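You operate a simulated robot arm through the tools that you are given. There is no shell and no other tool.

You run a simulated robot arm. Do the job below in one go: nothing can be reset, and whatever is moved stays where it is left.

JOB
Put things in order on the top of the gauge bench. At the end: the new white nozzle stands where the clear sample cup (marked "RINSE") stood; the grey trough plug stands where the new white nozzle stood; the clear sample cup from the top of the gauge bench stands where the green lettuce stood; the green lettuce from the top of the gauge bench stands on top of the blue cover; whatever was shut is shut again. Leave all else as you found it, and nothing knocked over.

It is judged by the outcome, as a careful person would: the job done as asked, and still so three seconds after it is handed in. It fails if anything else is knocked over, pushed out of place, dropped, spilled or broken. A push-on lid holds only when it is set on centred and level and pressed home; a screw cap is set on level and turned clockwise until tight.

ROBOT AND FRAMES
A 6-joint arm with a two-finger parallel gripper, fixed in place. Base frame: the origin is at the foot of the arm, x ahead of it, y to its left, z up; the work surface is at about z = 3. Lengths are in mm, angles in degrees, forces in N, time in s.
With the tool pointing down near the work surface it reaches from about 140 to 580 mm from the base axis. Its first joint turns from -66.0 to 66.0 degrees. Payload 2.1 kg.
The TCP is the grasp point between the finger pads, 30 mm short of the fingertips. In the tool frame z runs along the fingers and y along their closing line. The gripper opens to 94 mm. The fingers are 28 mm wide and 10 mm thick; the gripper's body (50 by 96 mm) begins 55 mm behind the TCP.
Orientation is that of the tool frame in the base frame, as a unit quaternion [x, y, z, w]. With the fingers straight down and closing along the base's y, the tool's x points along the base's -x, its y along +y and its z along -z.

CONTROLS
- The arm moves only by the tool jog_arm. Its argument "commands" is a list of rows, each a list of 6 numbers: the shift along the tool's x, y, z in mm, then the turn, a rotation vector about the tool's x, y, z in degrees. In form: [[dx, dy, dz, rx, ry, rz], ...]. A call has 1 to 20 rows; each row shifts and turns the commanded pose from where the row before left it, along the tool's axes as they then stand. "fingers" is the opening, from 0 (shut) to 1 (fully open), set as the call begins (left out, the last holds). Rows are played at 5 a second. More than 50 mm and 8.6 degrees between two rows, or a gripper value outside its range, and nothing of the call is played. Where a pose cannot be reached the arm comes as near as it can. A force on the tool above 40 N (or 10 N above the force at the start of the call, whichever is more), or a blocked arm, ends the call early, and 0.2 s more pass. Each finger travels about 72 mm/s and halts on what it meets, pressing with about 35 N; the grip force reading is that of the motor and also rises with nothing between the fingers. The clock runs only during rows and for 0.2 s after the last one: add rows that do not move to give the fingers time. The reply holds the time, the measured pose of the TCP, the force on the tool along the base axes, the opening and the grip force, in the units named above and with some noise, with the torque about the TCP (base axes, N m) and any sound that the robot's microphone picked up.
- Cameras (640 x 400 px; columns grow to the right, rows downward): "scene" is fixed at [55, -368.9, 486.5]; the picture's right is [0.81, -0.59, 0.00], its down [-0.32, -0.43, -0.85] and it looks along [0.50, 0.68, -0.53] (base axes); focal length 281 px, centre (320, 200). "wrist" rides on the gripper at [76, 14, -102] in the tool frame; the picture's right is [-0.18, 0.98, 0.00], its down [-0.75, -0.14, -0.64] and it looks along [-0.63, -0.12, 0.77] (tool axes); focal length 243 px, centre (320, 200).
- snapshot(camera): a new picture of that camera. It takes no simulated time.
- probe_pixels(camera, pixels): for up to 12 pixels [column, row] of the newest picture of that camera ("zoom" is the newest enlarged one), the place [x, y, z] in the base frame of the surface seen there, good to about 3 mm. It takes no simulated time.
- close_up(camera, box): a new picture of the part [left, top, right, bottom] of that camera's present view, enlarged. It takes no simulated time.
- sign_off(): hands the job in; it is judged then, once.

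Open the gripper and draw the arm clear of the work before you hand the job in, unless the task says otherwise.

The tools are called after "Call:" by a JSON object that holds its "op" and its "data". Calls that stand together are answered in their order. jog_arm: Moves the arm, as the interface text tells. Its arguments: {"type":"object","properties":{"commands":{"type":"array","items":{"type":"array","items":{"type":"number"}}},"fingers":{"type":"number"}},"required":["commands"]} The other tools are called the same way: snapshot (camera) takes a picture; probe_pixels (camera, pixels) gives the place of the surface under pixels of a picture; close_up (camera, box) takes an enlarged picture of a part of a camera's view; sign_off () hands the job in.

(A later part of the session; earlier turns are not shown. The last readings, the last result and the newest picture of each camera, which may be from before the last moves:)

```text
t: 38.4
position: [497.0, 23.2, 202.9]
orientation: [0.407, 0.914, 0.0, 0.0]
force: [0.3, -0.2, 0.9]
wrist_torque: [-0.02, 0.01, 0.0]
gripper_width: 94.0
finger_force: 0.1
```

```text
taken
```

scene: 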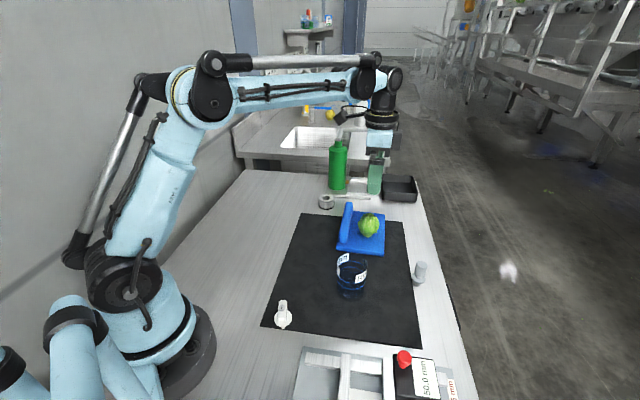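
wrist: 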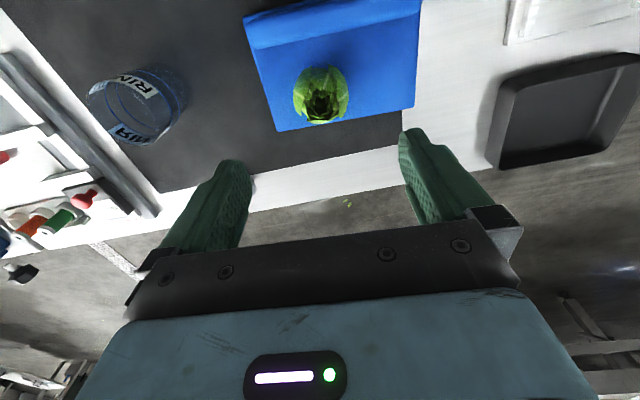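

The lettuce stands on the cover (scene (369,225)). Next is the cup; I enlarge it in both views to fix its centre, height and whether it holds liquid.

Call:
{"op": "close_up", "data": {"camera": "wrist", "box": [80, 50, 200, 160]}}

Call:
{"op": "close_up", "data": {"camera": "scene", "box": [327, 247, 377, 307]}}

```text
3.64 times, centred on (140, 105) of wrist
```

zoom: 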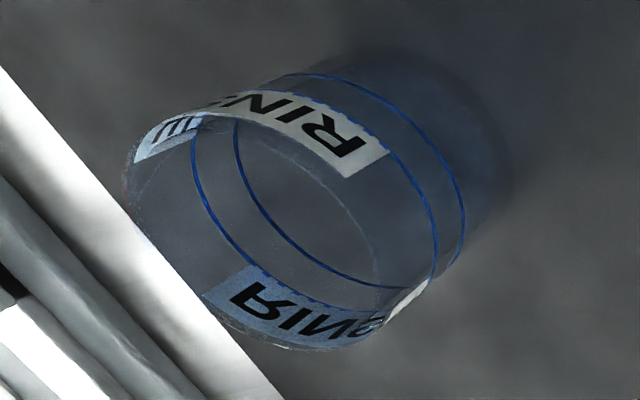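

```text
6.67 times, centred on (352, 277) of scene
```

zoom: 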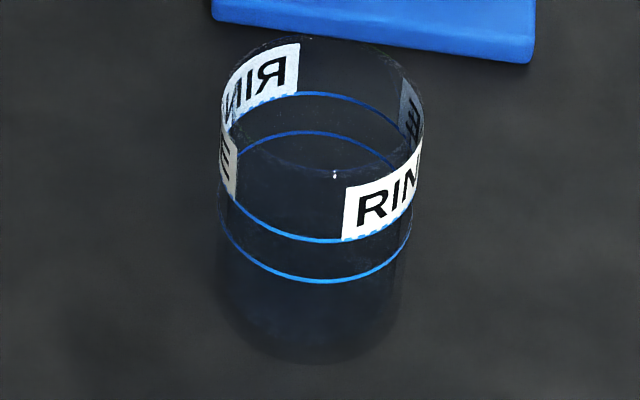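

The cup is wide-rimmed and transparent; for a precise centre I move the wrist so the cup lies near the middle of its view.

Call:
{"op": "jog_arm", "data": {"commands": [[16.8, -19.5, 4.2, 0, 0, 0], [16.8, -19.5, 4.2, 0, 0, 0], [16.8, -19.5, 4.2, 0, 0, 0], [16.8, -19.5, 4.2, 0, 0, 0], [16.8, -19.5, 4.2, 0, 0, 0], [16.8, -19.5, 4.2, 0, 0, 0], [16.8, -19.5, 4.2, 0, 0, 0], [16.8, -19.5, 4.2, 0, 0, 0], [0, 0, 0, 0, 0, 0], [0, 0, 0, 0, 0, 0]]}}

Call:
{"op": "snapshot", "data": {"camera": "wrist"}}

Call:
{"op": "close_up", "data": {"camera": "wrist", "box": [270, 140, 370, 230]}}

```text
t: 40.6
position: [292.8, 17.2, 169.0]
orientation: [0.407, 0.913, 0.0, 0.001]
force: [-0.2, 0.8, 0.2]
wrist_torque: [-0.01, 0.01, 0.01]
gripper_width: 94.1
finger_force: 0.1
```

```text
taken
```

wrist: 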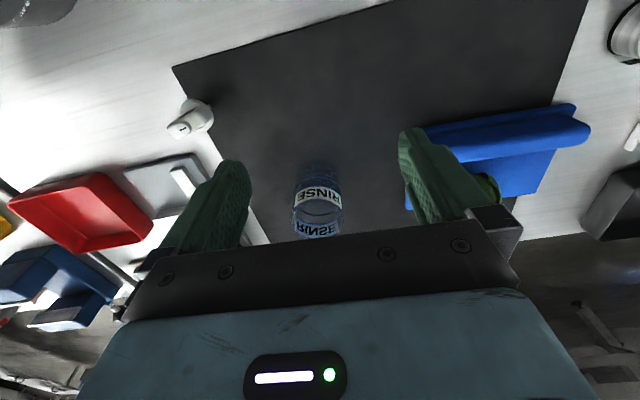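

```text
4.44 times, centred on (320, 185) of wrist
```

zoom: 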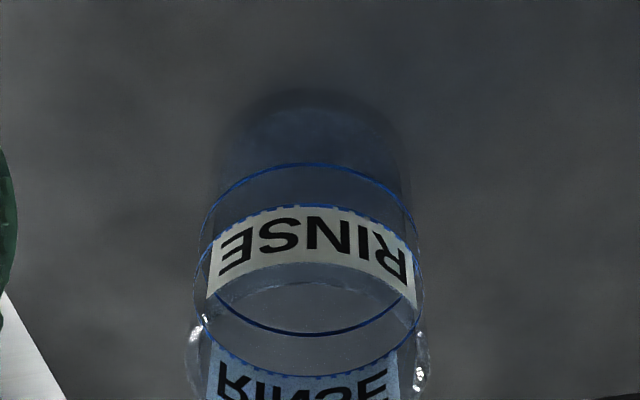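

The cup is at (318,205). I enlarge its rim part.

Call:
{"op": "close_up", "data": {"camera": "wrist", "box": [275, 155, 365, 245]}}

Call:
{"op": "probe_pixels", "data": {"camera": "zoom", "pixels": [[320, 210], [230, 250], [400, 250], [320, 190], [300, 345], [260, 330], [345, 340], [305, 362], [310, 225]]}}

```text
4.44 times, centred on (320, 200) of wrist
```

zoom: 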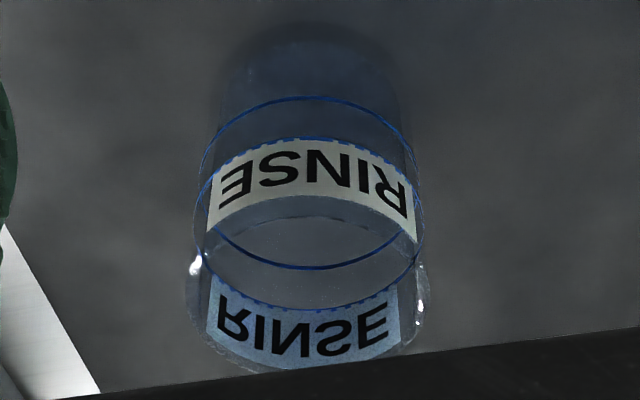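

```text
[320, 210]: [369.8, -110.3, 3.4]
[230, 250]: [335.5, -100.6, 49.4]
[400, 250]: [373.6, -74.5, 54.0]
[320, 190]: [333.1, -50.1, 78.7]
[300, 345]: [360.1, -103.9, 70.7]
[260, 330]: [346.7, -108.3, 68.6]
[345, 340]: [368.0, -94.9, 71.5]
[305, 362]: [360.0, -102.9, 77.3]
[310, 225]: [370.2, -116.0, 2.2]
```

The rim is about 60 mm wide, centred at (347,-78) with height z≈80, slightly tapered below. I move the open gripper to above the cup at z≈130 and look.

Call:
{"op": "jog_arm", "data": {"commands": [[-21.5, -4.74, 7.8, 0, 0, 0], [-21.5, -4.74, 7.8, 0, 0, 0], [-21.5, -4.74, 7.8, 0, 0, 0], [-21.5, -4.74, 7.8, 0, 0, 0], [-21.5, -4.74, 7.8, 0, 0, 0], [0, 0, 0, 0, 0, 0]]}}

Call:
{"op": "snapshot", "data": {"camera": "wrist"}}

Call:
{"op": "close_up", "data": {"camera": "wrist", "box": [250, 30, 390, 160]}}

```text
t: 42.0
position: [345.9, -77.2, 129.6]
orientation: [0.406, 0.914, 0.001, 0.0]
force: [-1.0, -0.2, -1.3]
wrist_torque: [-0.02, 0.0, 0.0]
gripper_width: 94.1
finger_force: 0.1
```

```text
taken
```

wrist: 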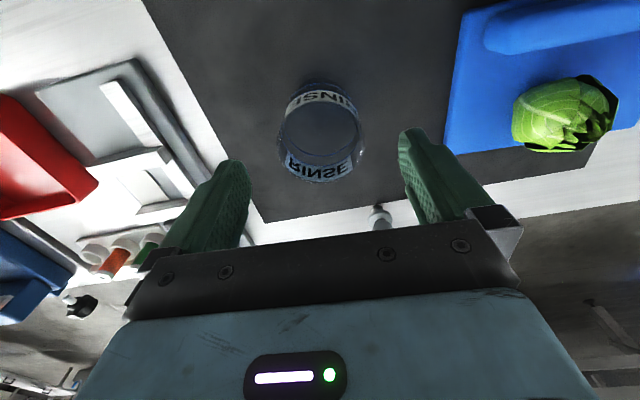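

```text
3.08 times, centred on (320, 95) of wrist
```

zoom: 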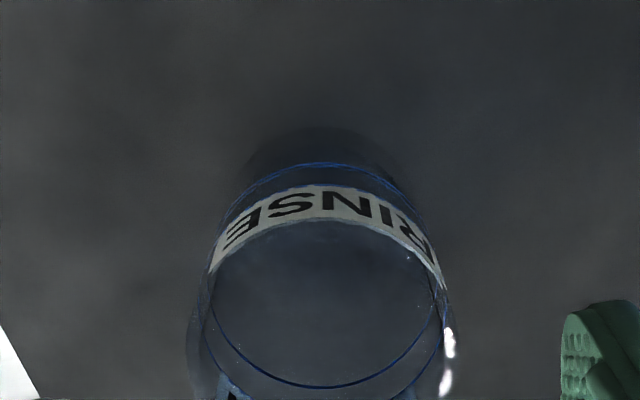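

The cup's rim spans (277–365, 100–183), matching its predicted place with the tool centred over it. I descend to TCP z≈44 with the fingers open on both sides.

Call:
{"op": "jog_arm", "data": {"commands": [[0, 0, 12, 0, 0, 0], [0, 0, 15, 0, 0, 0], [0, 0, 15, 0, 0, 0], [0, 0, 15, 0, 0, 0], [0, 0, 15, 0, 0, 0], [0, 0, 9, 0, 0, 0], [0, 0, 5, 0, 0, 0], [0, 0, 0, 0, 0, 0]]}}

Call:
{"op": "snapshot", "data": {"camera": "wrist"}}

Call:
{"op": "close_up", "data": {"camera": "scene", "box": [300, 200, 420, 310]}}

```text
t: 43.8
position: [346.7, -77.8, 44.6]
orientation: [0.406, 0.914, 0.001, 0.0]
force: [-0.1, -0.4, -0.8]
wrist_torque: [-0.01, 0.03, -0.02]
gripper_width: 94.2
finger_force: 0.1
```

```text
taken
```

wrist: 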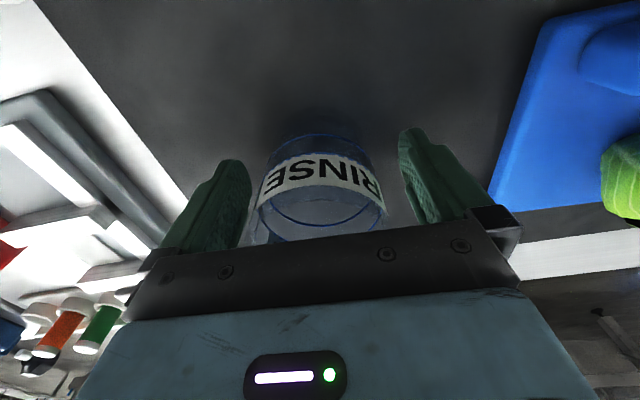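

```text
3.64 times, centred on (360, 255) of scene
```

zoom: 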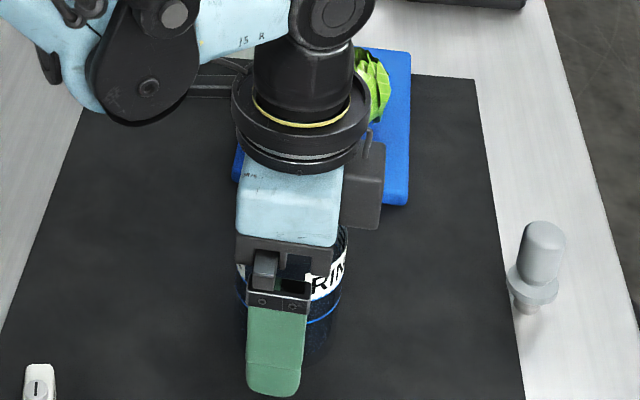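

The cup sits between the pads at (320,195). I close the fingers on it.

Call:
{"op": "jog_arm", "data": {"commands": [[0, 0, 0, 0, 0, 0], [0, 0, 0, 0, 0, 0], [0, 0, 0, 0, 0, 0], [0, 0, 0, 0, 0, 0], [0, 0, 0, 0, 0, 0]], "fingers": 0.5}}

Call:
{"op": "snapshot", "data": {"camera": "wrist"}}

```text
t: 45.0
position: [346.9, -75.7, 44.4]
orientation: [0.406, 0.914, 0.0, 0.0]
force: [0.3, -0.2, 0.4]
wrist_torque: [-0.02, -0.01, -0.01]
gripper_width: 58.2
finger_force: 34.7
```

```text
taken
```

wrist: 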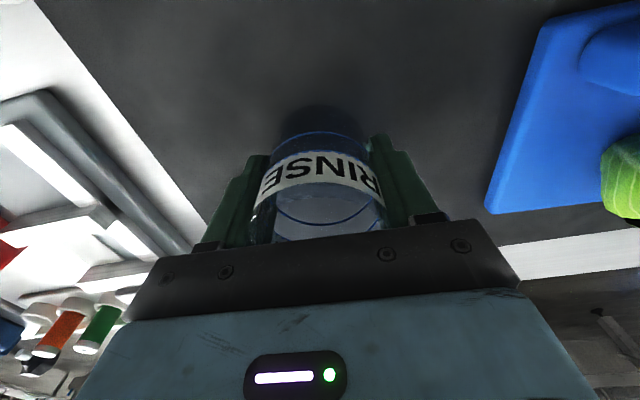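

The cup is gripped at 58.2 mm with 34.7 N. I lift very slowly and check that it comes along.

Call:
{"op": "jog_arm", "data": {"commands": [[0, 0, -1, 0, 0, 0], [0, 0, -1, 0, 0, 0], [0, 0, -2, 0, 0, 0], [0, 0, -2, 0, 0, 0], [0, 0, -2, 0, 0, 0], [0, 0, -1, 0, 0, 0], [0, 0, 0, 0, 0, 0]]}}

Call:
{"op": "snapshot", "data": {"camera": "wrist"}}

```text
t: 46.6
position: [346.3, -75.9, 53.5]
orientation: [0.407, 0.914, 0.001, 0.0]
force: [0.6, 0.2, -1.2]
wrist_torque: [0.0, -0.01, -0.01]
gripper_width: 58.3
finger_force: 35.3
```

```text
taken
```

wrist: 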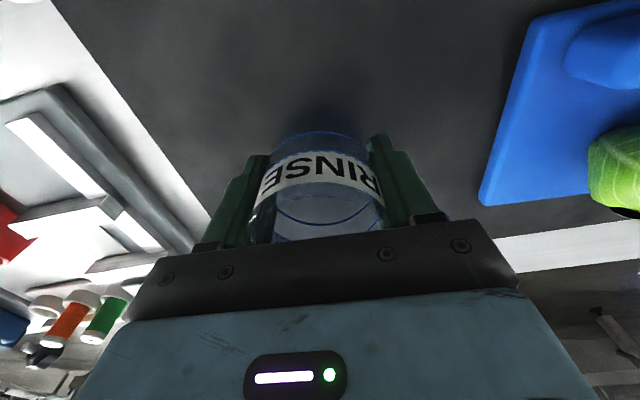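

The cup rises with the fingers. I go on lifting gently to about z=125.

Call:
{"op": "jog_arm", "data": {"commands": [[0, 0, -2, 0, 0, 0], [0, 0, -3, 0, 0, 0], [0, 0, -4, 0, 0, 0], [0, 0, -5, 0, 0, 0], [0, 0, -5, 0, 0, 0], [0, 0, -5, 0, 0, 0], [0, 0, -5, 0, 0, 0], [0, 0, -5, 0, 0, 0], [0, 0, -5, 0, 0, 0], [0, 0, -5, 0, 0, 0], [0, 0, -5, 0, 0, 0], [0, 0, -5, 0, 0, 0], [0, 0, -5, 0, 0, 0], [0, 0, -5, 0, 0, 0], [0, 0, -4, 0, 0, 0], [0, 0, -3, 0, 0, 0], [0, 0, 0, 0, 0, 0]]}}

Call:
{"op": "snapshot", "data": {"camera": "wrist"}}

```text
t: 50.2
position: [346.6, -76.6, 124.5]
orientation: [0.406, 0.914, -0.001, 0.0]
force: [0.0, 0.2, -1.0]
wrist_torque: [-0.01, 0.01, -0.01]
gripper_width: 58.6
finger_force: 35.4
```

```text
taken
```

wrist: 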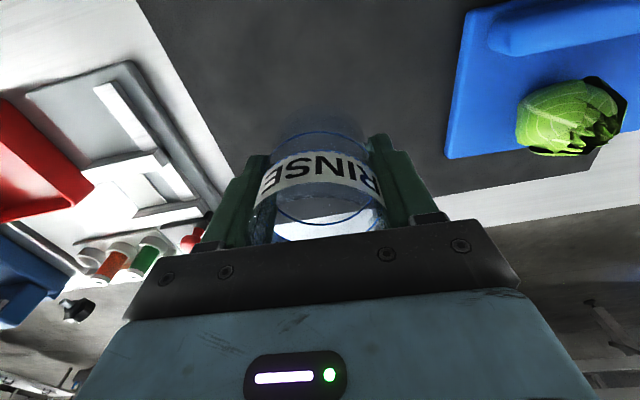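

Cup steady (58.6 mm, 35 N). I carry it toward the lettuce's old spot in slow ramped rows, first half.

Call:
{"op": "jog_arm", "data": {"commands": [[1.83, 2.38, 0, 0, 0, 0], [3.05, 3.96, 0, 0, 0, 0], [4.27, 5.55, 0, 0, 0, 0], [5.49, 7.13, 0, 0, 0, 0], [6.71, 8.72, 0, 0, 0, 0], [7.53, 9.78, 0, 0, 0, 0], [7.53, 9.78, 0, 0, 0, 0], [7.53, 9.78, 0, 0, 0, 0], [7.53, 9.78, 0, 0, 0, 0], [7.53, 9.78, 0, 0, 0, 0], [7.53, 9.78, 0, 0, 0, 0], [7.53, 9.78, 0, 0, 0, 0], [7.53, 9.78, 0, 0, 0, 0], [7.53, 9.78, 0, 0, 0, 0], [7.53, 9.78, 0, 0, 0, 0], [6.71, 8.72, 0, 0, 0, 0], [5.49, 7.13, 0, 0, 0, 0], [4.27, 5.55, 0, 0, 0, 0], [3.05, 3.96, 0, 0, 0, 0], [1.83, 2.38, 0, 0, 0, 0]]}}

Call:
{"op": "snapshot", "data": {"camera": "wrist"}}

```text
t: 54.4
position: [380.8, 113.3, 124.3]
orientation: [0.407, 0.914, 0.0, 0.0]
force: [0.0, 0.2, -1.0]
wrist_torque: [0.02, 0.0, 0.03]
gripper_width: 58.2
finger_force: 35.0
```

```text
taken
```

wrist: 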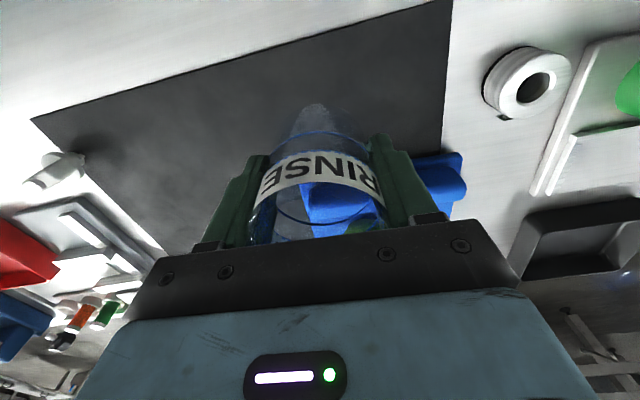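

Still held well. I carry it the second half.

Call:
{"op": "jog_arm", "data": {"commands": [[1.83, 2.38, 0, 0, 0, 0], [3.05, 3.96, 0, 0, 0, 0], [4.27, 5.55, 0, 0, 0, 0], [5.49, 7.13, 0, 0, 0, 0], [6.71, 8.72, 0, 0, 0, 0], [7.53, 9.78, 0, 0, 0, 0], [7.53, 9.78, 0, 0, 0, 0], [7.53, 9.78, 0, 0, 0, 0], [7.53, 9.78, 0, 0, 0, 0], [7.53, 9.78, 0, 0, 0, 0], [7.53, 9.78, 0, 0, 0, 0], [7.53, 9.78, 0, 0, 0, 0], [7.53, 9.78, 0, 0, 0, 0], [7.53, 9.78, 0, 0, 0, 0], [7.53, 9.78, 0, 0, 0, 0], [6.71, 8.72, 0, 0, 0, 0], [5.49, 7.13, 0, 0, 0, 0], [4.27, 5.55, 0, 0, 0, 0], [3.05, 3.96, 0, 0, 0, 0], [1.83, 2.38, 0, 0, 0, 0]]}}

Call:
{"op": "snapshot", "data": {"camera": "wrist"}}

Call:
{"op": "snapshot", "data": {"camera": "scene"}}

```text
t: 58.6
position: [416.2, 303.7, 124.3]
orientation: [0.407, 0.914, 0.0, 0.0]
force: [0.1, -0.6, -0.9]
wrist_torque: [0.01, 0.02, -0.04]
gripper_width: 58.0
finger_force: 34.9
```

```text
taken
```

wrist: 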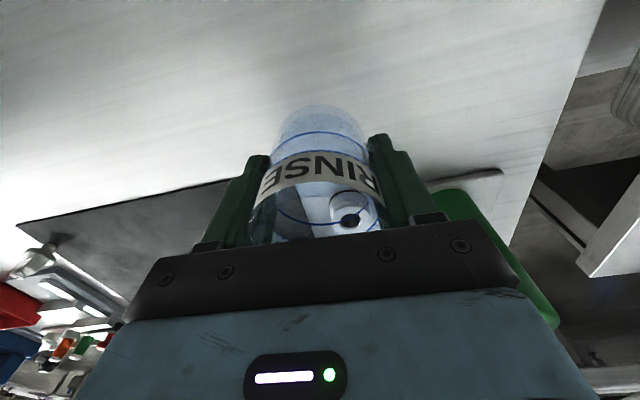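

```text
taken
```

scene: 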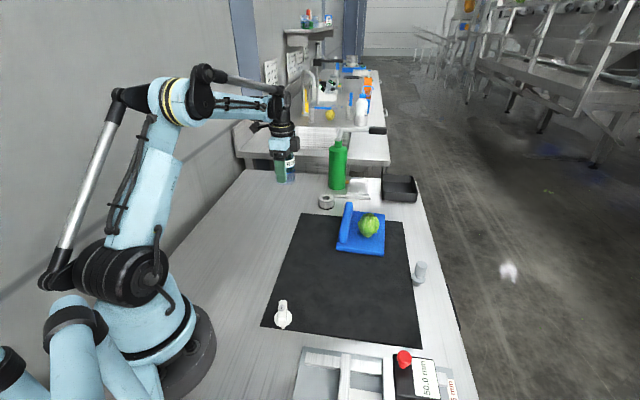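

The cup is above the lettuce's old spot. I lower slowly to just above the bench.

Call:
{"op": "jog_arm", "data": {"commands": [[0, 0, 2, 0, 0, 0], [0, 0, 3, 0, 0, 0], [0, 0, 4, 0, 0, 0], [0, 0, 5, 0, 0, 0], [0, 0, 5, 0, 0, 0], [0, 0, 5, 0, 0, 0], [0, 0, 5, 0, 0, 0], [0, 0, 5, 0, 0, 0], [0, 0, 5, 0, 0, 0], [0, 0, 5, 0, 0, 0], [0, 0, 5, 0, 0, 0], [0, 0, 5, 0, 0, 0], [0, 0, 5, 0, 0, 0], [0, 0, 5, 0, 0, 0], [0, 0, 5, 0, 0, 0], [0, 0, 4, 0, 0, 0], [0, 0, 3, 0, 0, 0], [0, 0, 1.5, 0, 0, 0], [0, 0, 0, 0, 0, 0]]}}

Call:
{"op": "jog_arm", "data": {"commands": [[0, 0, 0.8, 0, 0, 0], [0, 0, 0.7, 0, 0, 0], [0, 0, 0, 0, 0, 0]]}}

```text
t: 62.6
position: [416.1, 304.0, 46.2]
orientation: [0.407, 0.913, 0.0, 0.0]
force: [0.2, 1.1, -0.1]
wrist_torque: [-0.01, 0.0, 0.0]
gripper_width: 58.3
finger_force: 35.0
```

```text
t: 63.4
position: [416.0, 302.6, 46.3]
orientation: [0.406, 0.914, 0.0, 0.0]
force: [-0.4, 0.2, -0.3]
wrist_torque: [0.04, 0.02, -0.03]
gripper_width: 58.2
finger_force: 34.9
```

No clear contact yet. I step down in small amounts and watch the vertical force.

Call:
{"op": "jog_arm", "data": {"commands": [[0, 0, 0.7, 0, 0, 0], [0, 0, 0, 0, 0, 0]]}}

Call:
{"op": "jog_arm", "data": {"commands": [[0, 0, 0.7, 0, 0, 0], [0, 0, 0, 0, 0, 0]]}}

Call:
{"op": "jog_arm", "data": {"commands": [[0, 0, 0.6, 0, 0, 0], [0, 0, 0, 0, 0, 0]]}}

```text
t: 64.0
position: [417.0, 303.5, 45.3]
orientation: [0.407, 0.913, -0.001, 0.0]
force: [0.6, 0.2, 0.1]
wrist_torque: [-0.02, 0.0, 0.02]
gripper_width: 58.2
finger_force: 35.0
```

```text
t: 64.6
position: [416.9, 304.6, 42.4]
orientation: [0.407, 0.914, -0.001, 0.001]
force: [0.3, 0.6, -0.9]
wrist_torque: [0.04, 0.0, 0.02]
gripper_width: 58.1
finger_force: 35.0
```

```text
t: 65.2
position: [416.5, 303.8, 42.8]
orientation: [0.407, 0.913, 0.0, 0.0]
force: [0.2, 0.2, -0.4]
wrist_torque: [-0.02, -0.01, -0.02]
gripper_width: 58.1
finger_force: 35.0
```

Still no contact at a commanded ≈43.8; the mat the cup stood on has some thickness. I continue in 0.6 mm steps.

Call:
{"op": "jog_arm", "data": {"commands": [[0, 0, 0.6, 0, 0, 0], [0, 0, 0, 0, 0, 0]]}}

Call:
{"op": "jog_arm", "data": {"commands": [[0, 0, 0.6, 0, 0, 0], [0, 0, 0, 0, 0, 0]]}}

Call:
{"op": "close_up", "data": {"camera": "scene", "box": [250, 150, 320, 215]}}

```text
t: 65.8
position: [417.2, 302.3, 42.7]
orientation: [0.407, 0.913, 0.0, 0.0]
force: [-0.3, 0.5, -0.2]
wrist_torque: [0.0, 0.01, 0.01]
gripper_width: 58.1
finger_force: 35.0
```

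```text
t: 66.4
position: [417.4, 303.6, 42.8]
orientation: [0.407, 0.913, 0.0, -0.001]
force: [0.2, -0.2, -0.5]
wrist_torque: [0.04, 0.0, -0.02]
gripper_width: 58.3
finger_force: 34.8
```

```text
6.15 times, centred on (285, 182) of scene
```

zoom: 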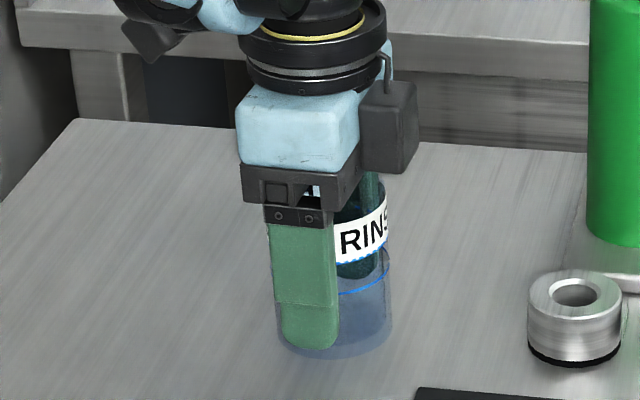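

The cup looks a hair above or on the bench; the force is still flat. I continue with two more small steps.

Call:
{"op": "jog_arm", "data": {"commands": [[0, 0, 0.6, 0, 0, 0], [0, 0, 0, 0, 0, 0]]}}

Call:
{"op": "jog_arm", "data": {"commands": [[0, 0, 0.6, 0, 0, 0], [0, 0, 0, 0, 0, 0]]}}

```text
t: 67.0
position: [416.1, 302.5, 41.4]
orientation: [0.407, 0.913, 0.001, 0.0]
force: [0.9, 0.7, -0.1]
wrist_torque: [-0.01, 0.0, 0.0]
gripper_width: 58.2
finger_force: 35.0
```

```text
t: 67.6
position: [417.5, 302.8, 42.0]
orientation: [0.407, 0.913, 0.0, -0.001]
force: [-1.3, -0.1, 11.2]
wrist_torque: [0.06, 0.13, 0.02]
gripper_width: 58.3
finger_force: 35.0
```

Contact now (11 N up). I ease 0.4 mm up and release by opening the fingers.

Call:
{"op": "jog_arm", "data": {"commands": [[0, 0, -0.4, 0, 0, 0], [0, 0, 0, 0, 0, 0]]}}

Call:
{"op": "jog_arm", "data": {"commands": [[0, 0, 0, 0, 0, 0], [0, 0, 0, 0, 0, 0], [0, 0, 0, 0, 0, 0], [0, 0, 0, 0, 0, 0]], "fingers": 1}}

Call:
{"op": "snapshot", "data": {"camera": "wrist"}}

```text
t: 68.2
position: [416.7, 303.6, 42.0]
orientation: [0.406, 0.914, 0.0, 0.0]
force: [-1.9, -0.2, 8.3]
wrist_torque: [0.06, 0.17, 0.03]
gripper_width: 58.2
finger_force: 34.8
```

```text
t: 69.2
position: [415.4, 303.7, 40.6]
orientation: [0.407, 0.913, 0.0, 0.0]
force: [-0.7, 0.2, 0.3]
wrist_torque: [-0.05, 0.02, -0.01]
gripper_width: 94.2
finger_force: 0.1
```

```text
taken
```

wrist: 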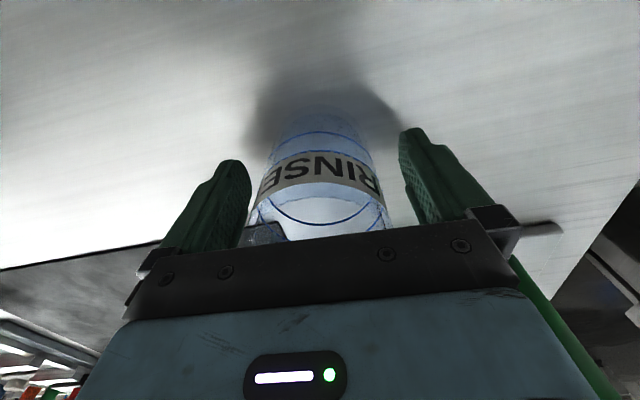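

The cup stands free and upright between the open fingers. I raise the tool straight up.

Call:
{"op": "jog_arm", "data": {"commands": [[0, 0, -5, 0, 0, 0], [0, 0, -10, 0, 0, 0], [0, 0, -20, 0, 0, 0], [0, 0, -30, 0, 0, 0], [0, 0, -30, 0, 0, 0], [0, 0, -30, 0, 0, 0], [0, 0, -35, 0, 0, 0], [0, 0, 0, 0, 0, 0]]}}

Call:
{"op": "snapshot", "data": {"camera": "wrist"}}

Call:
{"op": "close_up", "data": {"camera": "scene", "box": [240, 150, 340, 230]}}

```text
t: 71.0
position: [414.6, 302.9, 201.6]
orientation: [0.407, 0.913, 0.0, 0.001]
force: [0.0, -1.3, 0.3]
wrist_torque: [0.03, 0.01, 0.01]
gripper_width: 94.0
finger_force: 0.1
```

```text
taken
```

wrist: 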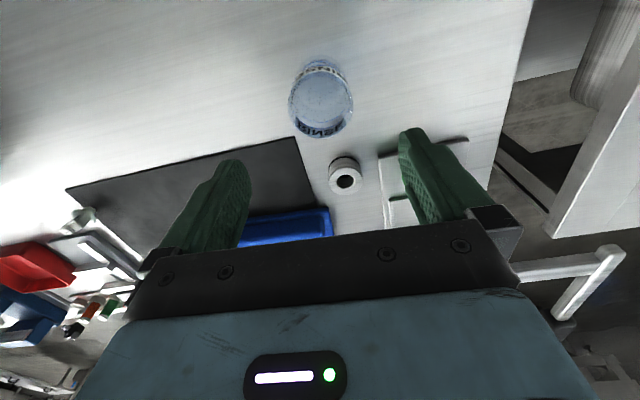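

```text
5.00 times, centred on (290, 190) of scene
```

zoom: 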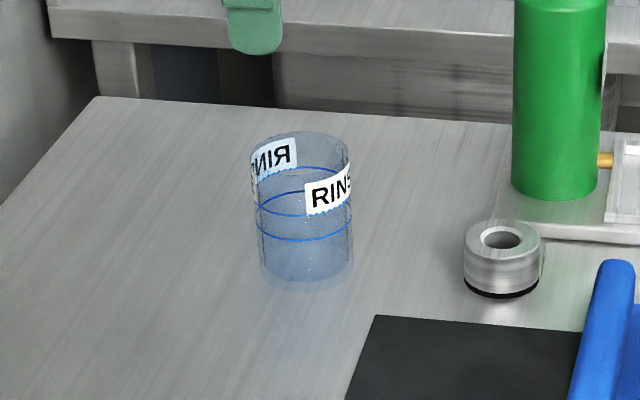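

The cup's base projects to about (418,302), upright, as wanted. Next I travel to look at the nozzle with the tool turned so its fingers close across the fin (fin axis ≈57°).

Call:
{"op": "jog_arm", "data": {"commands": [[-11.7, -29.7, 0, 0, 0, 0], [-11.7, -29.7, 0, 0, 0, 0], [-11.7, -29.7, 0, 0, 0, 0], [-11.7, -29.7, 0, 0, 0, 0], [-11.7, -29.7, 0, 0, 0, 0], [-11.7, -29.7, 0, 0, 0, 0], [-11.7, -29.7, 0, 0, 0, 0], [-11.7, -29.7, 0, 0, 0, 0], [-11.7, -29.7, 0, 0, 0, 0], [-11.7, -29.7, 0, 0, 0, 0], [0, 0, 5.3, 0, 0, 8.333], [0, 0, 5.3, 0, 0, 8.333], [0, 0, 5.3, 0, 0, 8.333], [0, 0, 5.3, 0, 0, 8.333], [0, 0, 5.3, 0, 0, 8.333], [0, 0, 5.3, 0, 0, 8.333], [0, 0, 5.3, 0, 0, 8.333], [0, 0, 5.3, 0, 0, 8.333], [0, 0, 5.3, 0, 0, 8.333], [0, 0, 0, 0, 0, 0]]}}

Call:
{"op": "snapshot", "data": {"camera": "wrist"}}

Call:
{"op": "snapshot", "data": {"camera": "scene"}}

```text
t: 75.2
position: [274.1, 16.4, 153.2]
orientation: [0.879, 0.476, 0.0, 0.001]
force: [0.1, -0.4, 1.0]
wrist_torque: [0.01, -0.04, -0.01]
gripper_width: 94.1
finger_force: 0.1
```

```text
taken
```

wrist: 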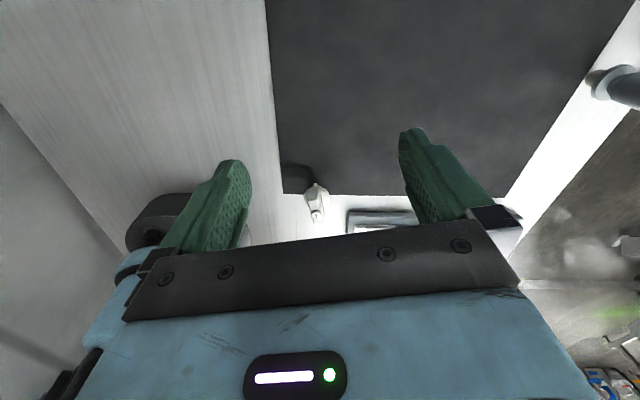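

```text
taken
```

scene: 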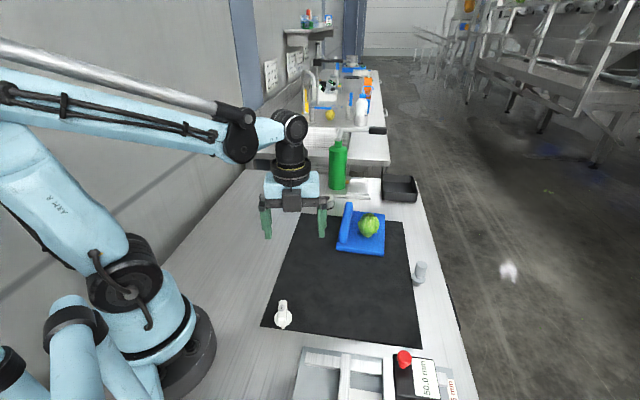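

The nozzle is at (317,203) in the wrist view. I enlarge it and probe fin and disc.

Call:
{"op": "close_up", "data": {"camera": "wrist", "box": [287, 170, 347, 230]}}

Call:
{"op": "probe_pixels", "data": {"camera": "zoom", "pixels": [[320, 200], [290, 250], [330, 290], [310, 130], [280, 110], [340, 110], [300, 160], [340, 160], [300, 280], [320, 320], [270, 200], [370, 200]]}}

```text
6.67 times, centred on (317, 200) of wrist
```

zoom: 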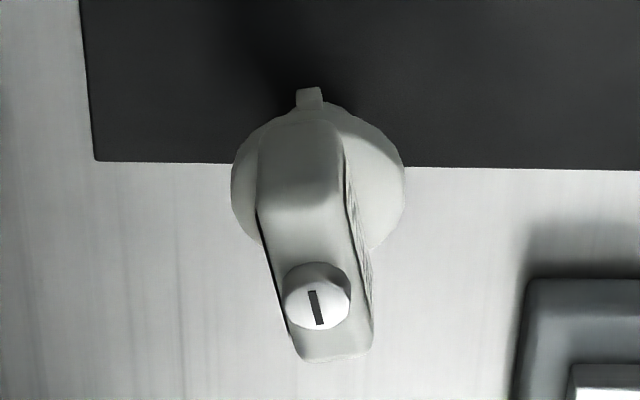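

```text
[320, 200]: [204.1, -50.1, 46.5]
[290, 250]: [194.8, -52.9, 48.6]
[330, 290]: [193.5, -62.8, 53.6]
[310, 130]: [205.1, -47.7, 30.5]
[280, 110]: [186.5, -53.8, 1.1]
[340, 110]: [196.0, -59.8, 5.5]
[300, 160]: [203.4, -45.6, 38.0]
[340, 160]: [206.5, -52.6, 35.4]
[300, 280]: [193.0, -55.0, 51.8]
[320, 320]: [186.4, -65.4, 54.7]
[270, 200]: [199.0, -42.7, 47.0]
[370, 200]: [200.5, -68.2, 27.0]
```

I probe the fin's top edges and the disc rim more closely to get the fin's direction and centre.

Call:
{"op": "probe_pixels", "data": {"camera": "zoom", "pixels": [[265, 210], [335, 210], [275, 250], [348, 250], [290, 330], [365, 330], [305, 350], [360, 350], [240, 190], [398, 190], [310, 92], [380, 230]]}}

```text
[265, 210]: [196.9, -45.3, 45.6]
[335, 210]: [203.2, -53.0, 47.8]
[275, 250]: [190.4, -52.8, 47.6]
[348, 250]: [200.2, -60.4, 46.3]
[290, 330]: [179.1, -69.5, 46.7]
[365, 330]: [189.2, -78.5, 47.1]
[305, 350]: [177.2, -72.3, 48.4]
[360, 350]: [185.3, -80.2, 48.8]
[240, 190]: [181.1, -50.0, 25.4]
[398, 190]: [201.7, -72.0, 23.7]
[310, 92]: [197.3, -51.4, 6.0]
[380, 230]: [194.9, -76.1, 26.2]
```

The fin runs along the tool's x as wanted, centred near (192,-63.5), top z≈47, disc top z≈25. I move above it at z≈100 and check the alignment.

Call:
{"op": "jog_arm", "data": {"commands": [[-18.6, -4.2, 8.8, 0, 0, 0], [-18.6, -4.2, 8.8, 0, 0, 0], [-18.6, -4.2, 8.8, 0, 0, 0], [-18.6, -4.2, 8.8, 0, 0, 0], [-18.6, -4.2, 8.8, 0, 0, 0], [-18.8, -4.2, 9, 0, 0, 0], [0, 0, 0, 0, 0, 0]], "fingers": 0.6}}

Call:
{"op": "snapshot", "data": {"camera": "wrist"}}

Call:
{"op": "snapshot", "data": {"camera": "scene"}}

```text
t: 76.8
position: [190.1, -60.8, 100.7]
orientation: [0.879, 0.478, 0.0, -0.001]
force: [-0.2, 0.4, -1.3]
wrist_torque: [-0.01, 0.0, -0.03]
gripper_width: 56.5
finger_force: 0.0
```

```text
taken
```

wrist: 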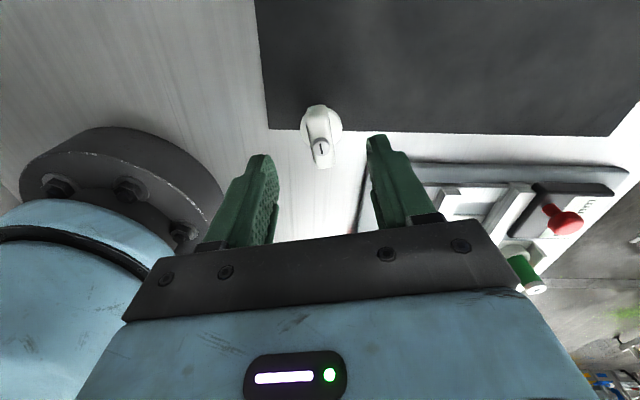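

```text
taken
```

scene: 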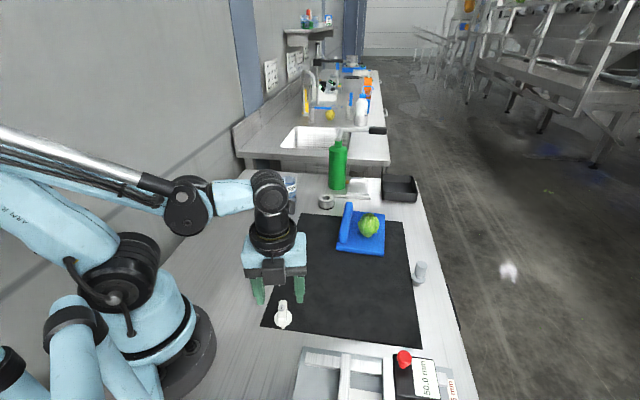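

I enlarge the nozzle between the fingers to fine-tune the lateral centring.

Call:
{"op": "close_up", "data": {"camera": "wrist", "box": [280, 90, 360, 180]}}

Call:
{"op": "probe_pixels", "data": {"camera": "zoom", "pixels": [[285, 175], [355, 175], [300, 280], [370, 280], [290, 130], [330, 120], [335, 320], [230, 160], [420, 160], [320, 230]]}}

```text
4.44 times, centred on (320, 135) of wrist
```

zoom: 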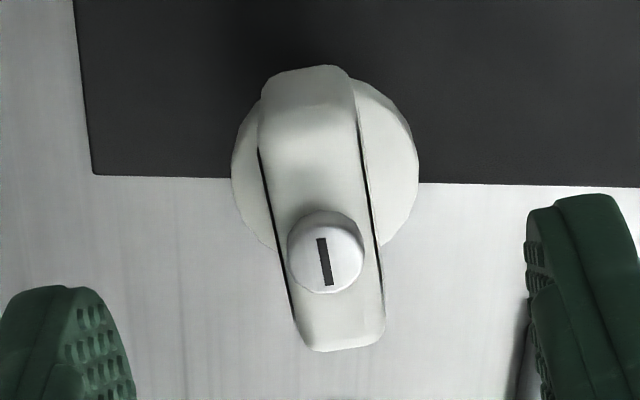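

```text
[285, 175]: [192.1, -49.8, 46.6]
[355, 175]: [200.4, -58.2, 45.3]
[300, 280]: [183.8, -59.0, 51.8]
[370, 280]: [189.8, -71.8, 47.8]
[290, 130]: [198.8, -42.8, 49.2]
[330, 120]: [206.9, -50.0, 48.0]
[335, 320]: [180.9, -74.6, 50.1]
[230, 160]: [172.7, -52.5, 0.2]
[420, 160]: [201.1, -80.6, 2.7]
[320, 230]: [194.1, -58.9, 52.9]
```

The fin lies laterally centred under the tool (within ≈0.3 mm). I descend to TCP z≈59 so the fingertips stay just above the disc.

Call:
{"op": "jog_arm", "data": {"commands": [[2, 0, 12, 0, 0, 0], [0, 0, 12, 0, 0, 0], [0, 0, 10, 0, 0, 0], [0, 0, 5, 0, 0, 0], [0, 0, 3, 0, 0, 0], [0, 0, 0, 0, 0, 0]]}}

Call:
{"op": "snapshot", "data": {"camera": "wrist"}}

Call:
{"op": "close_up", "data": {"camera": "scene", "box": [240, 260, 330, 340]}}

```text
t: 78.2
position: [192.5, -60.2, 58.4]
orientation: [0.879, 0.477, 0.0, 0.0]
force: [0.2, 0.1, 0.9]
wrist_torque: [0.04, 0.02, 0.02]
gripper_width: 56.2
finger_force: 0.0
```

```text
taken
```

wrist: 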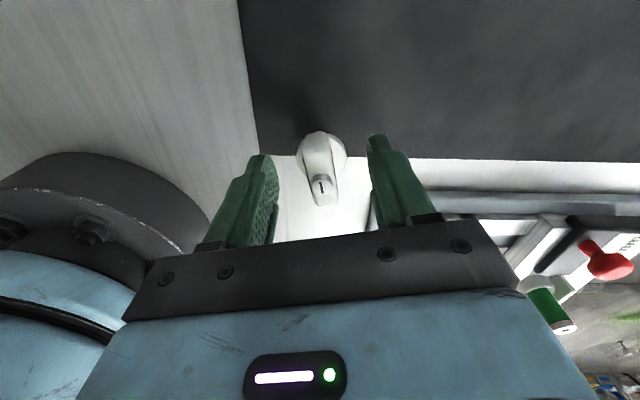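

```text
5.00 times, centred on (285, 300) of scene
```

zoom: 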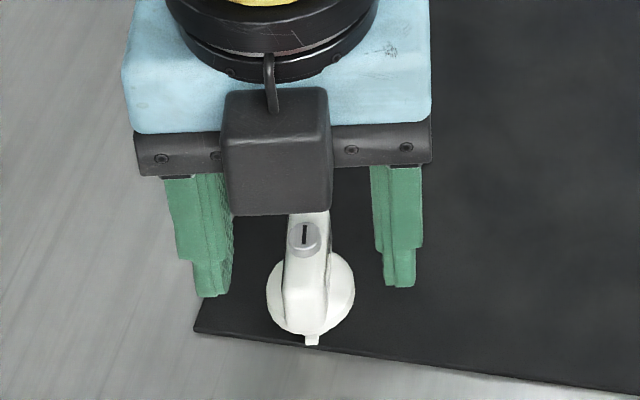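

The fingers flank the fin evenly in both views. I close them on the fin.

Call:
{"op": "jog_arm", "data": {"commands": [[0, 0, 0, 0, 0, 0], [0, 0, 0, 0, 0, 0], [0, 0, 0, 0, 0, 0], [0, 0, 0, 0, 0, 0], [0, 0, 0, 0, 0, 0]], "fingers": 0}}

Call:
{"op": "snapshot", "data": {"camera": "wrist"}}

Call:
{"op": "close_up", "data": {"camera": "scene", "box": [240, 260, 330, 340]}}

```text
t: 79.4
position: [193.5, -62.7, 58.6]
orientation: [0.878, 0.478, 0.0, 0.001]
force: [-0.4, -0.2, -0.6]
wrist_torque: [-0.02, 0.02, 0.0]
gripper_width: 13.4
finger_force: 34.8
```

```text
taken
```

wrist: 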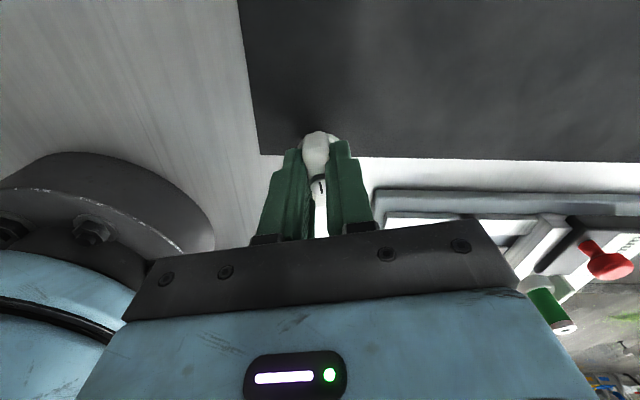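

```text
5.00 times, centred on (285, 300) of scene
```

zoom: 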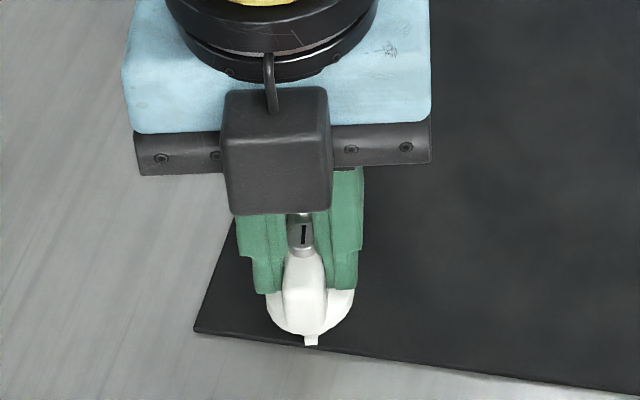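

The fin is gripped at 13.4 mm with 34.8 N. I lift slowly and check.

Call:
{"op": "jog_arm", "data": {"commands": [[0, 0, -1, 0, 0, 0], [0, 0, -1, 0, 0, 0], [0, 0, -2, 0, 0, 0], [0, 0, -2, 0, 0, 0], [0, 0, -2, 0, 0, 0], [0, 0, -2, 0, 0, 0], [0, 0, 0, 0, 0, 0]]}}

Call:
{"op": "snapshot", "data": {"camera": "wrist"}}

Call:
{"op": "close_up", "data": {"camera": "scene", "box": [240, 260, 330, 340]}}

```text
t: 81.0
position: [193.3, -60.5, 68.8]
orientation: [0.879, 0.477, 0.0, 0.0]
force: [0.5, -0.6, -0.3]
wrist_torque: [-0.02, 0.01, 0.03]
gripper_width: 13.9
finger_force: 34.6
```

```text
taken
```

wrist: 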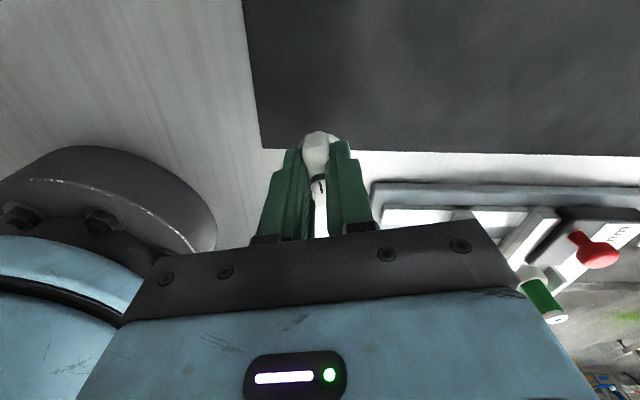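

```text
5.00 times, centred on (285, 300) of scene
```

zoom: 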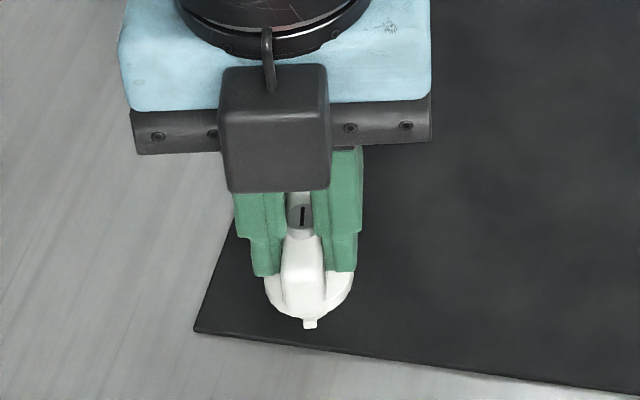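

The nozzle rose with the gripper. I lift it further to about z=94.

Call:
{"op": "jog_arm", "data": {"commands": [[0, 0, -2, 0, 0, 0], [0, 0, -3, 0, 0, 0], [0, 0, -4, 0, 0, 0], [0, 0, -5, 0, 0, 0], [0, 0, -5, 0, 0, 0], [0, 0, -4, 0, 0, 0], [0, 0, -2, 0, 0, 0], [0, 0, 0, 0, 0, 0]]}}

Call:
{"op": "jog_arm", "data": {"commands": [[1.36, 2.67, 0, 0, 0, 0], [2.27, 4.46, 0, 0, 0, 0], [3.18, 6.24, 0, 0, 0, 0], [4.08, 8.02, 0, 0, 0, 0], [4.99, 9.8, 0, 0, 0, 0], [5.51, 10.82, 0, 0, 0, 0], [5.51, 10.82, 0, 0, 0, 0], [5.51, 10.82, 0, 0, 0, 0], [5.51, 10.82, 0, 0, 0, 0], [5.51, 10.82, 0, 0, 0, 0], [5.51, 10.82, 0, 0, 0, 0], [5.51, 10.82, 0, 0, 0, 0], [4.99, 9.8, 0, 0, 0, 0], [4.08, 8.02, 0, 0, 0, 0], [3.18, 6.24, 0, 0, 0, 0], [2.27, 4.46, 0, 0, 0, 0], [1.36, 2.67, 0, 0, 0, 0], [0, 0, 0, 0, 0, 0]]}}

Call:
{"op": "snapshot", "data": {"camera": "scene"}}

Call:
{"op": "snapshot", "data": {"camera": "wrist"}}

```text
t: 82.8
position: [194.3, -60.2, 94.7]
orientation: [0.879, 0.477, 0.0, 0.0]
force: [0.2, 0.1, -0.6]
wrist_torque: [-0.02, -0.04, 0.04]
gripper_width: 14.0
finger_force: 35.6
```

```text
t: 86.6
position: [346.9, -76.2, 92.4]
orientation: [0.879, 0.477, 0.0, 0.0]
force: [0.0, -0.1, 0.1]
wrist_torque: [-0.03, -0.02, 0.02]
gripper_width: 13.7
finger_force: 35.4
```

```text
taken
```

scene: 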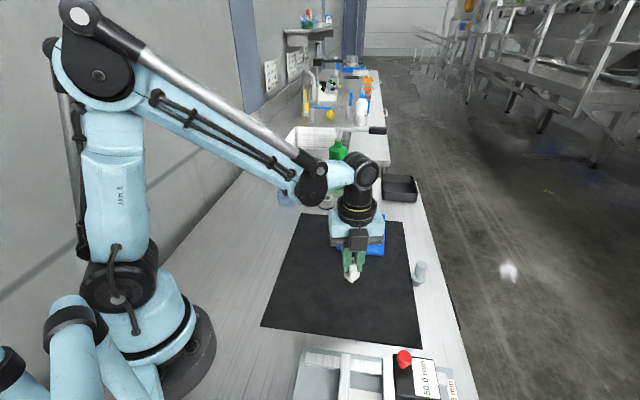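

```text
taken
```

wrist: 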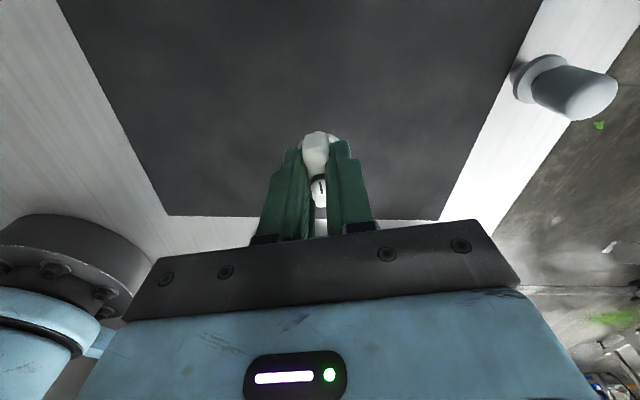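

The nozzle is above the cup's old spot. I lower slowly to about 2 mm above its earlier grip height.

Call:
{"op": "jog_arm", "data": {"commands": [[-0.6, 0.6, 2, 0, 0, 0], [-0.6, 0.6, 3, 0, 0, 0], [0, 0, 4, 0, 0, 0], [0, 0, 5, 0, 0, 0], [0, 0, 5, 0, 0, 0], [0, 0, 5, 0, 0, 0], [0, 0, 4, 0, 0, 0], [0, 0, 3, 0, 0, 0], [0, 0, 2, 0, 0, 0], [0, 0, 0, 0, 0, 0]]}}

Call:
{"op": "jog_arm", "data": {"commands": [[0, 0, 0.8, 0, 0, 0], [0, 0, 0, 0, 0, 0]]}}

Call:
{"op": "jog_arm", "data": {"commands": [[0, 0, 0.6, 0, 0, 0], [0, 0, 0, 0, 0, 0]]}}

```text
t: 88.8
position: [347.9, -78.2, 60.4]
orientation: [0.879, 0.477, 0.0, 0.0]
force: [0.2, 0.0, 0.2]
wrist_torque: [-0.01, 0.01, -0.01]
gripper_width: 13.6
finger_force: 34.9
```

```text
t: 89.4
position: [347.4, -78.6, 59.7]
orientation: [0.879, 0.477, 0.0, 0.0]
force: [-0.9, 1.0, -0.7]
wrist_torque: [-0.02, -0.01, 0.01]
gripper_width: 13.9
finger_force: 35.1
```

```text
t: 90.0
position: [347.4, -77.2, 58.8]
orientation: [0.879, 0.477, 0.0, 0.0]
force: [-0.2, -0.1, -0.6]
wrist_torque: [0.0, -0.02, 0.04]
gripper_width: 13.8
finger_force: 34.6
```

No contact yet; I continue down in 0.5–0.6 mm steps watching the force.

Call:
{"op": "jog_arm", "data": {"commands": [[0, 0, 0.5, 0, 0, 0], [0, 0, 0, 0, 0, 0]]}}

Call:
{"op": "jog_arm", "data": {"commands": [[0, 0, 0.5, 0, 0, 0], [0, 0, 0, 0, 0, 0]]}}

Call:
{"op": "close_up", "data": {"camera": "scene", "box": [310, 220, 400, 310]}}

```text
t: 90.6
position: [347.2, -79.2, 58.4]
orientation: [0.878, 0.478, 0.001, 0.0]
force: [0.7, 0.6, -0.8]
wrist_torque: [0.02, 0.02, -0.02]
gripper_width: 13.7
finger_force: 34.9
```

```text
t: 91.2
position: [347.5, -77.2, 58.7]
orientation: [0.879, 0.478, 0.0, 0.0]
force: [-0.3, -0.2, -1.0]
wrist_torque: [-0.02, 0.03, 0.0]
gripper_width: 13.9
finger_force: 34.7
```

```text
4.44 times, centred on (355, 265) of scene
```

zoom: 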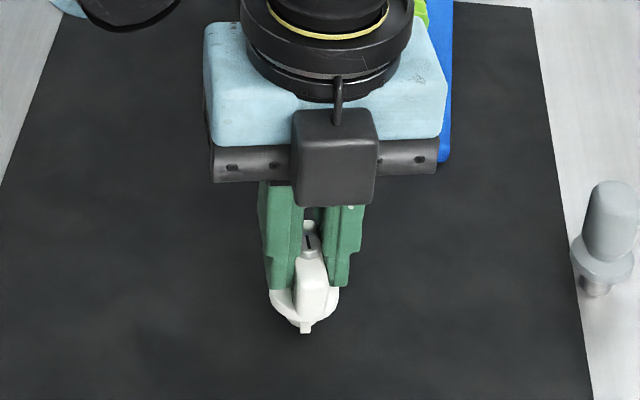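

Still free. I continue in half-millimetre steps.

Call:
{"op": "jog_arm", "data": {"commands": [[0, 0, 0.5, 0, 0, 0], [0, 0, 0, 0, 0, 0]]}}

Call:
{"op": "jog_arm", "data": {"commands": [[0, 0, 0.5, 0, 0, 0], [0, 0, 0, 0, 0, 0]]}}

Call:
{"op": "jog_arm", "data": {"commands": [[0, 0, 0.5, 0, 0, 0], [0, 0, 0, 0, 0, 0]]}}

```text
t: 91.8
position: [347.6, -77.1, 58.7]
orientation: [0.879, 0.477, 0.0, 0.0]
force: [0.3, 1.1, 19.7]
wrist_torque: [-0.04, 0.1, 0.01]
gripper_width: 13.5
finger_force: 35.6
```

```text
t: 92.4
position: [348.7, -78.9, 57.1]
orientation: [0.879, 0.478, 0.0, -0.001]
force: [0.0, 0.3, 26.3]
wrist_torque: [-0.04, 0.05, 0.02]
gripper_width: 13.8
finger_force: 34.9
```

```text
t: 93.0
position: [347.5, -78.7, 56.5]
orientation: [0.879, 0.477, 0.0, 0.0]
force: [0.5, 0.0, 25.9]
wrist_torque: [-0.01, 0.04, 0.02]
gripper_width: 13.8
finger_force: 35.5
```

Contact at the first step (the later ones pressed to ≈26 N). I relieve by raising 0.7 mm, then open the fingers moderately.

Call:
{"op": "jog_arm", "data": {"commands": [[0, 0, -0.7, 0, 0, 0], [0, 0, 0, 0, 0, 0]]}}

Call:
{"op": "jog_arm", "data": {"commands": [[0, 0, 0, 0, 0, 0], [0, 0, 0, 0, 0, 0], [0, 0, 0, 0, 0, 0], [0, 0, 0, 0, 0, 0]], "fingers": 0.5}}

Call:
{"op": "snapshot", "data": {"camera": "wrist"}}

Call:
{"op": "close_up", "data": {"camera": "scene", "box": [310, 220, 400, 310]}}

```text
t: 93.6
position: [347.3, -78.4, 57.0]
orientation: [0.879, 0.477, 0.0, 0.001]
force: [-0.1, 0.2, -0.4]
wrist_torque: [-0.01, -0.01, 0.0]
gripper_width: 14.0
finger_force: 35.5
```

```text
t: 94.6
position: [347.4, -78.6, 56.9]
orientation: [0.879, 0.477, 0.0, -0.001]
force: [0.0, 0.1, 0.3]
wrist_torque: [0.02, 0.03, 0.04]
gripper_width: 46.9
finger_force: 0.1
```

```text
taken
```

wrist: 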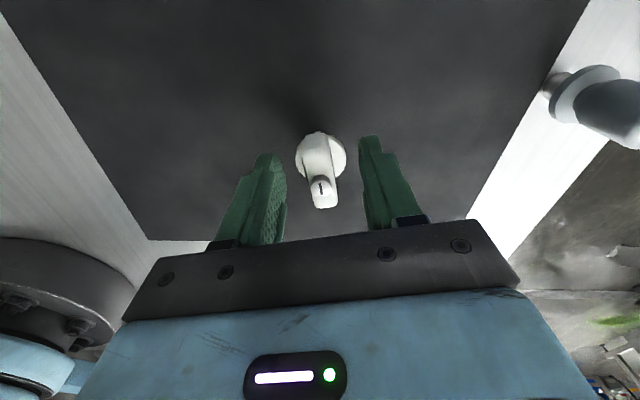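

```text
4.44 times, centred on (355, 265) of scene
```

zoom: 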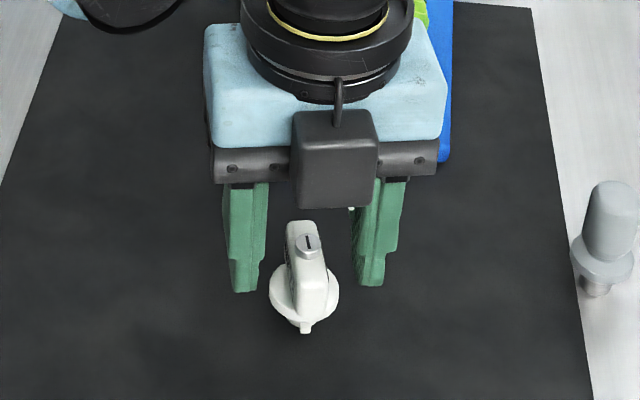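

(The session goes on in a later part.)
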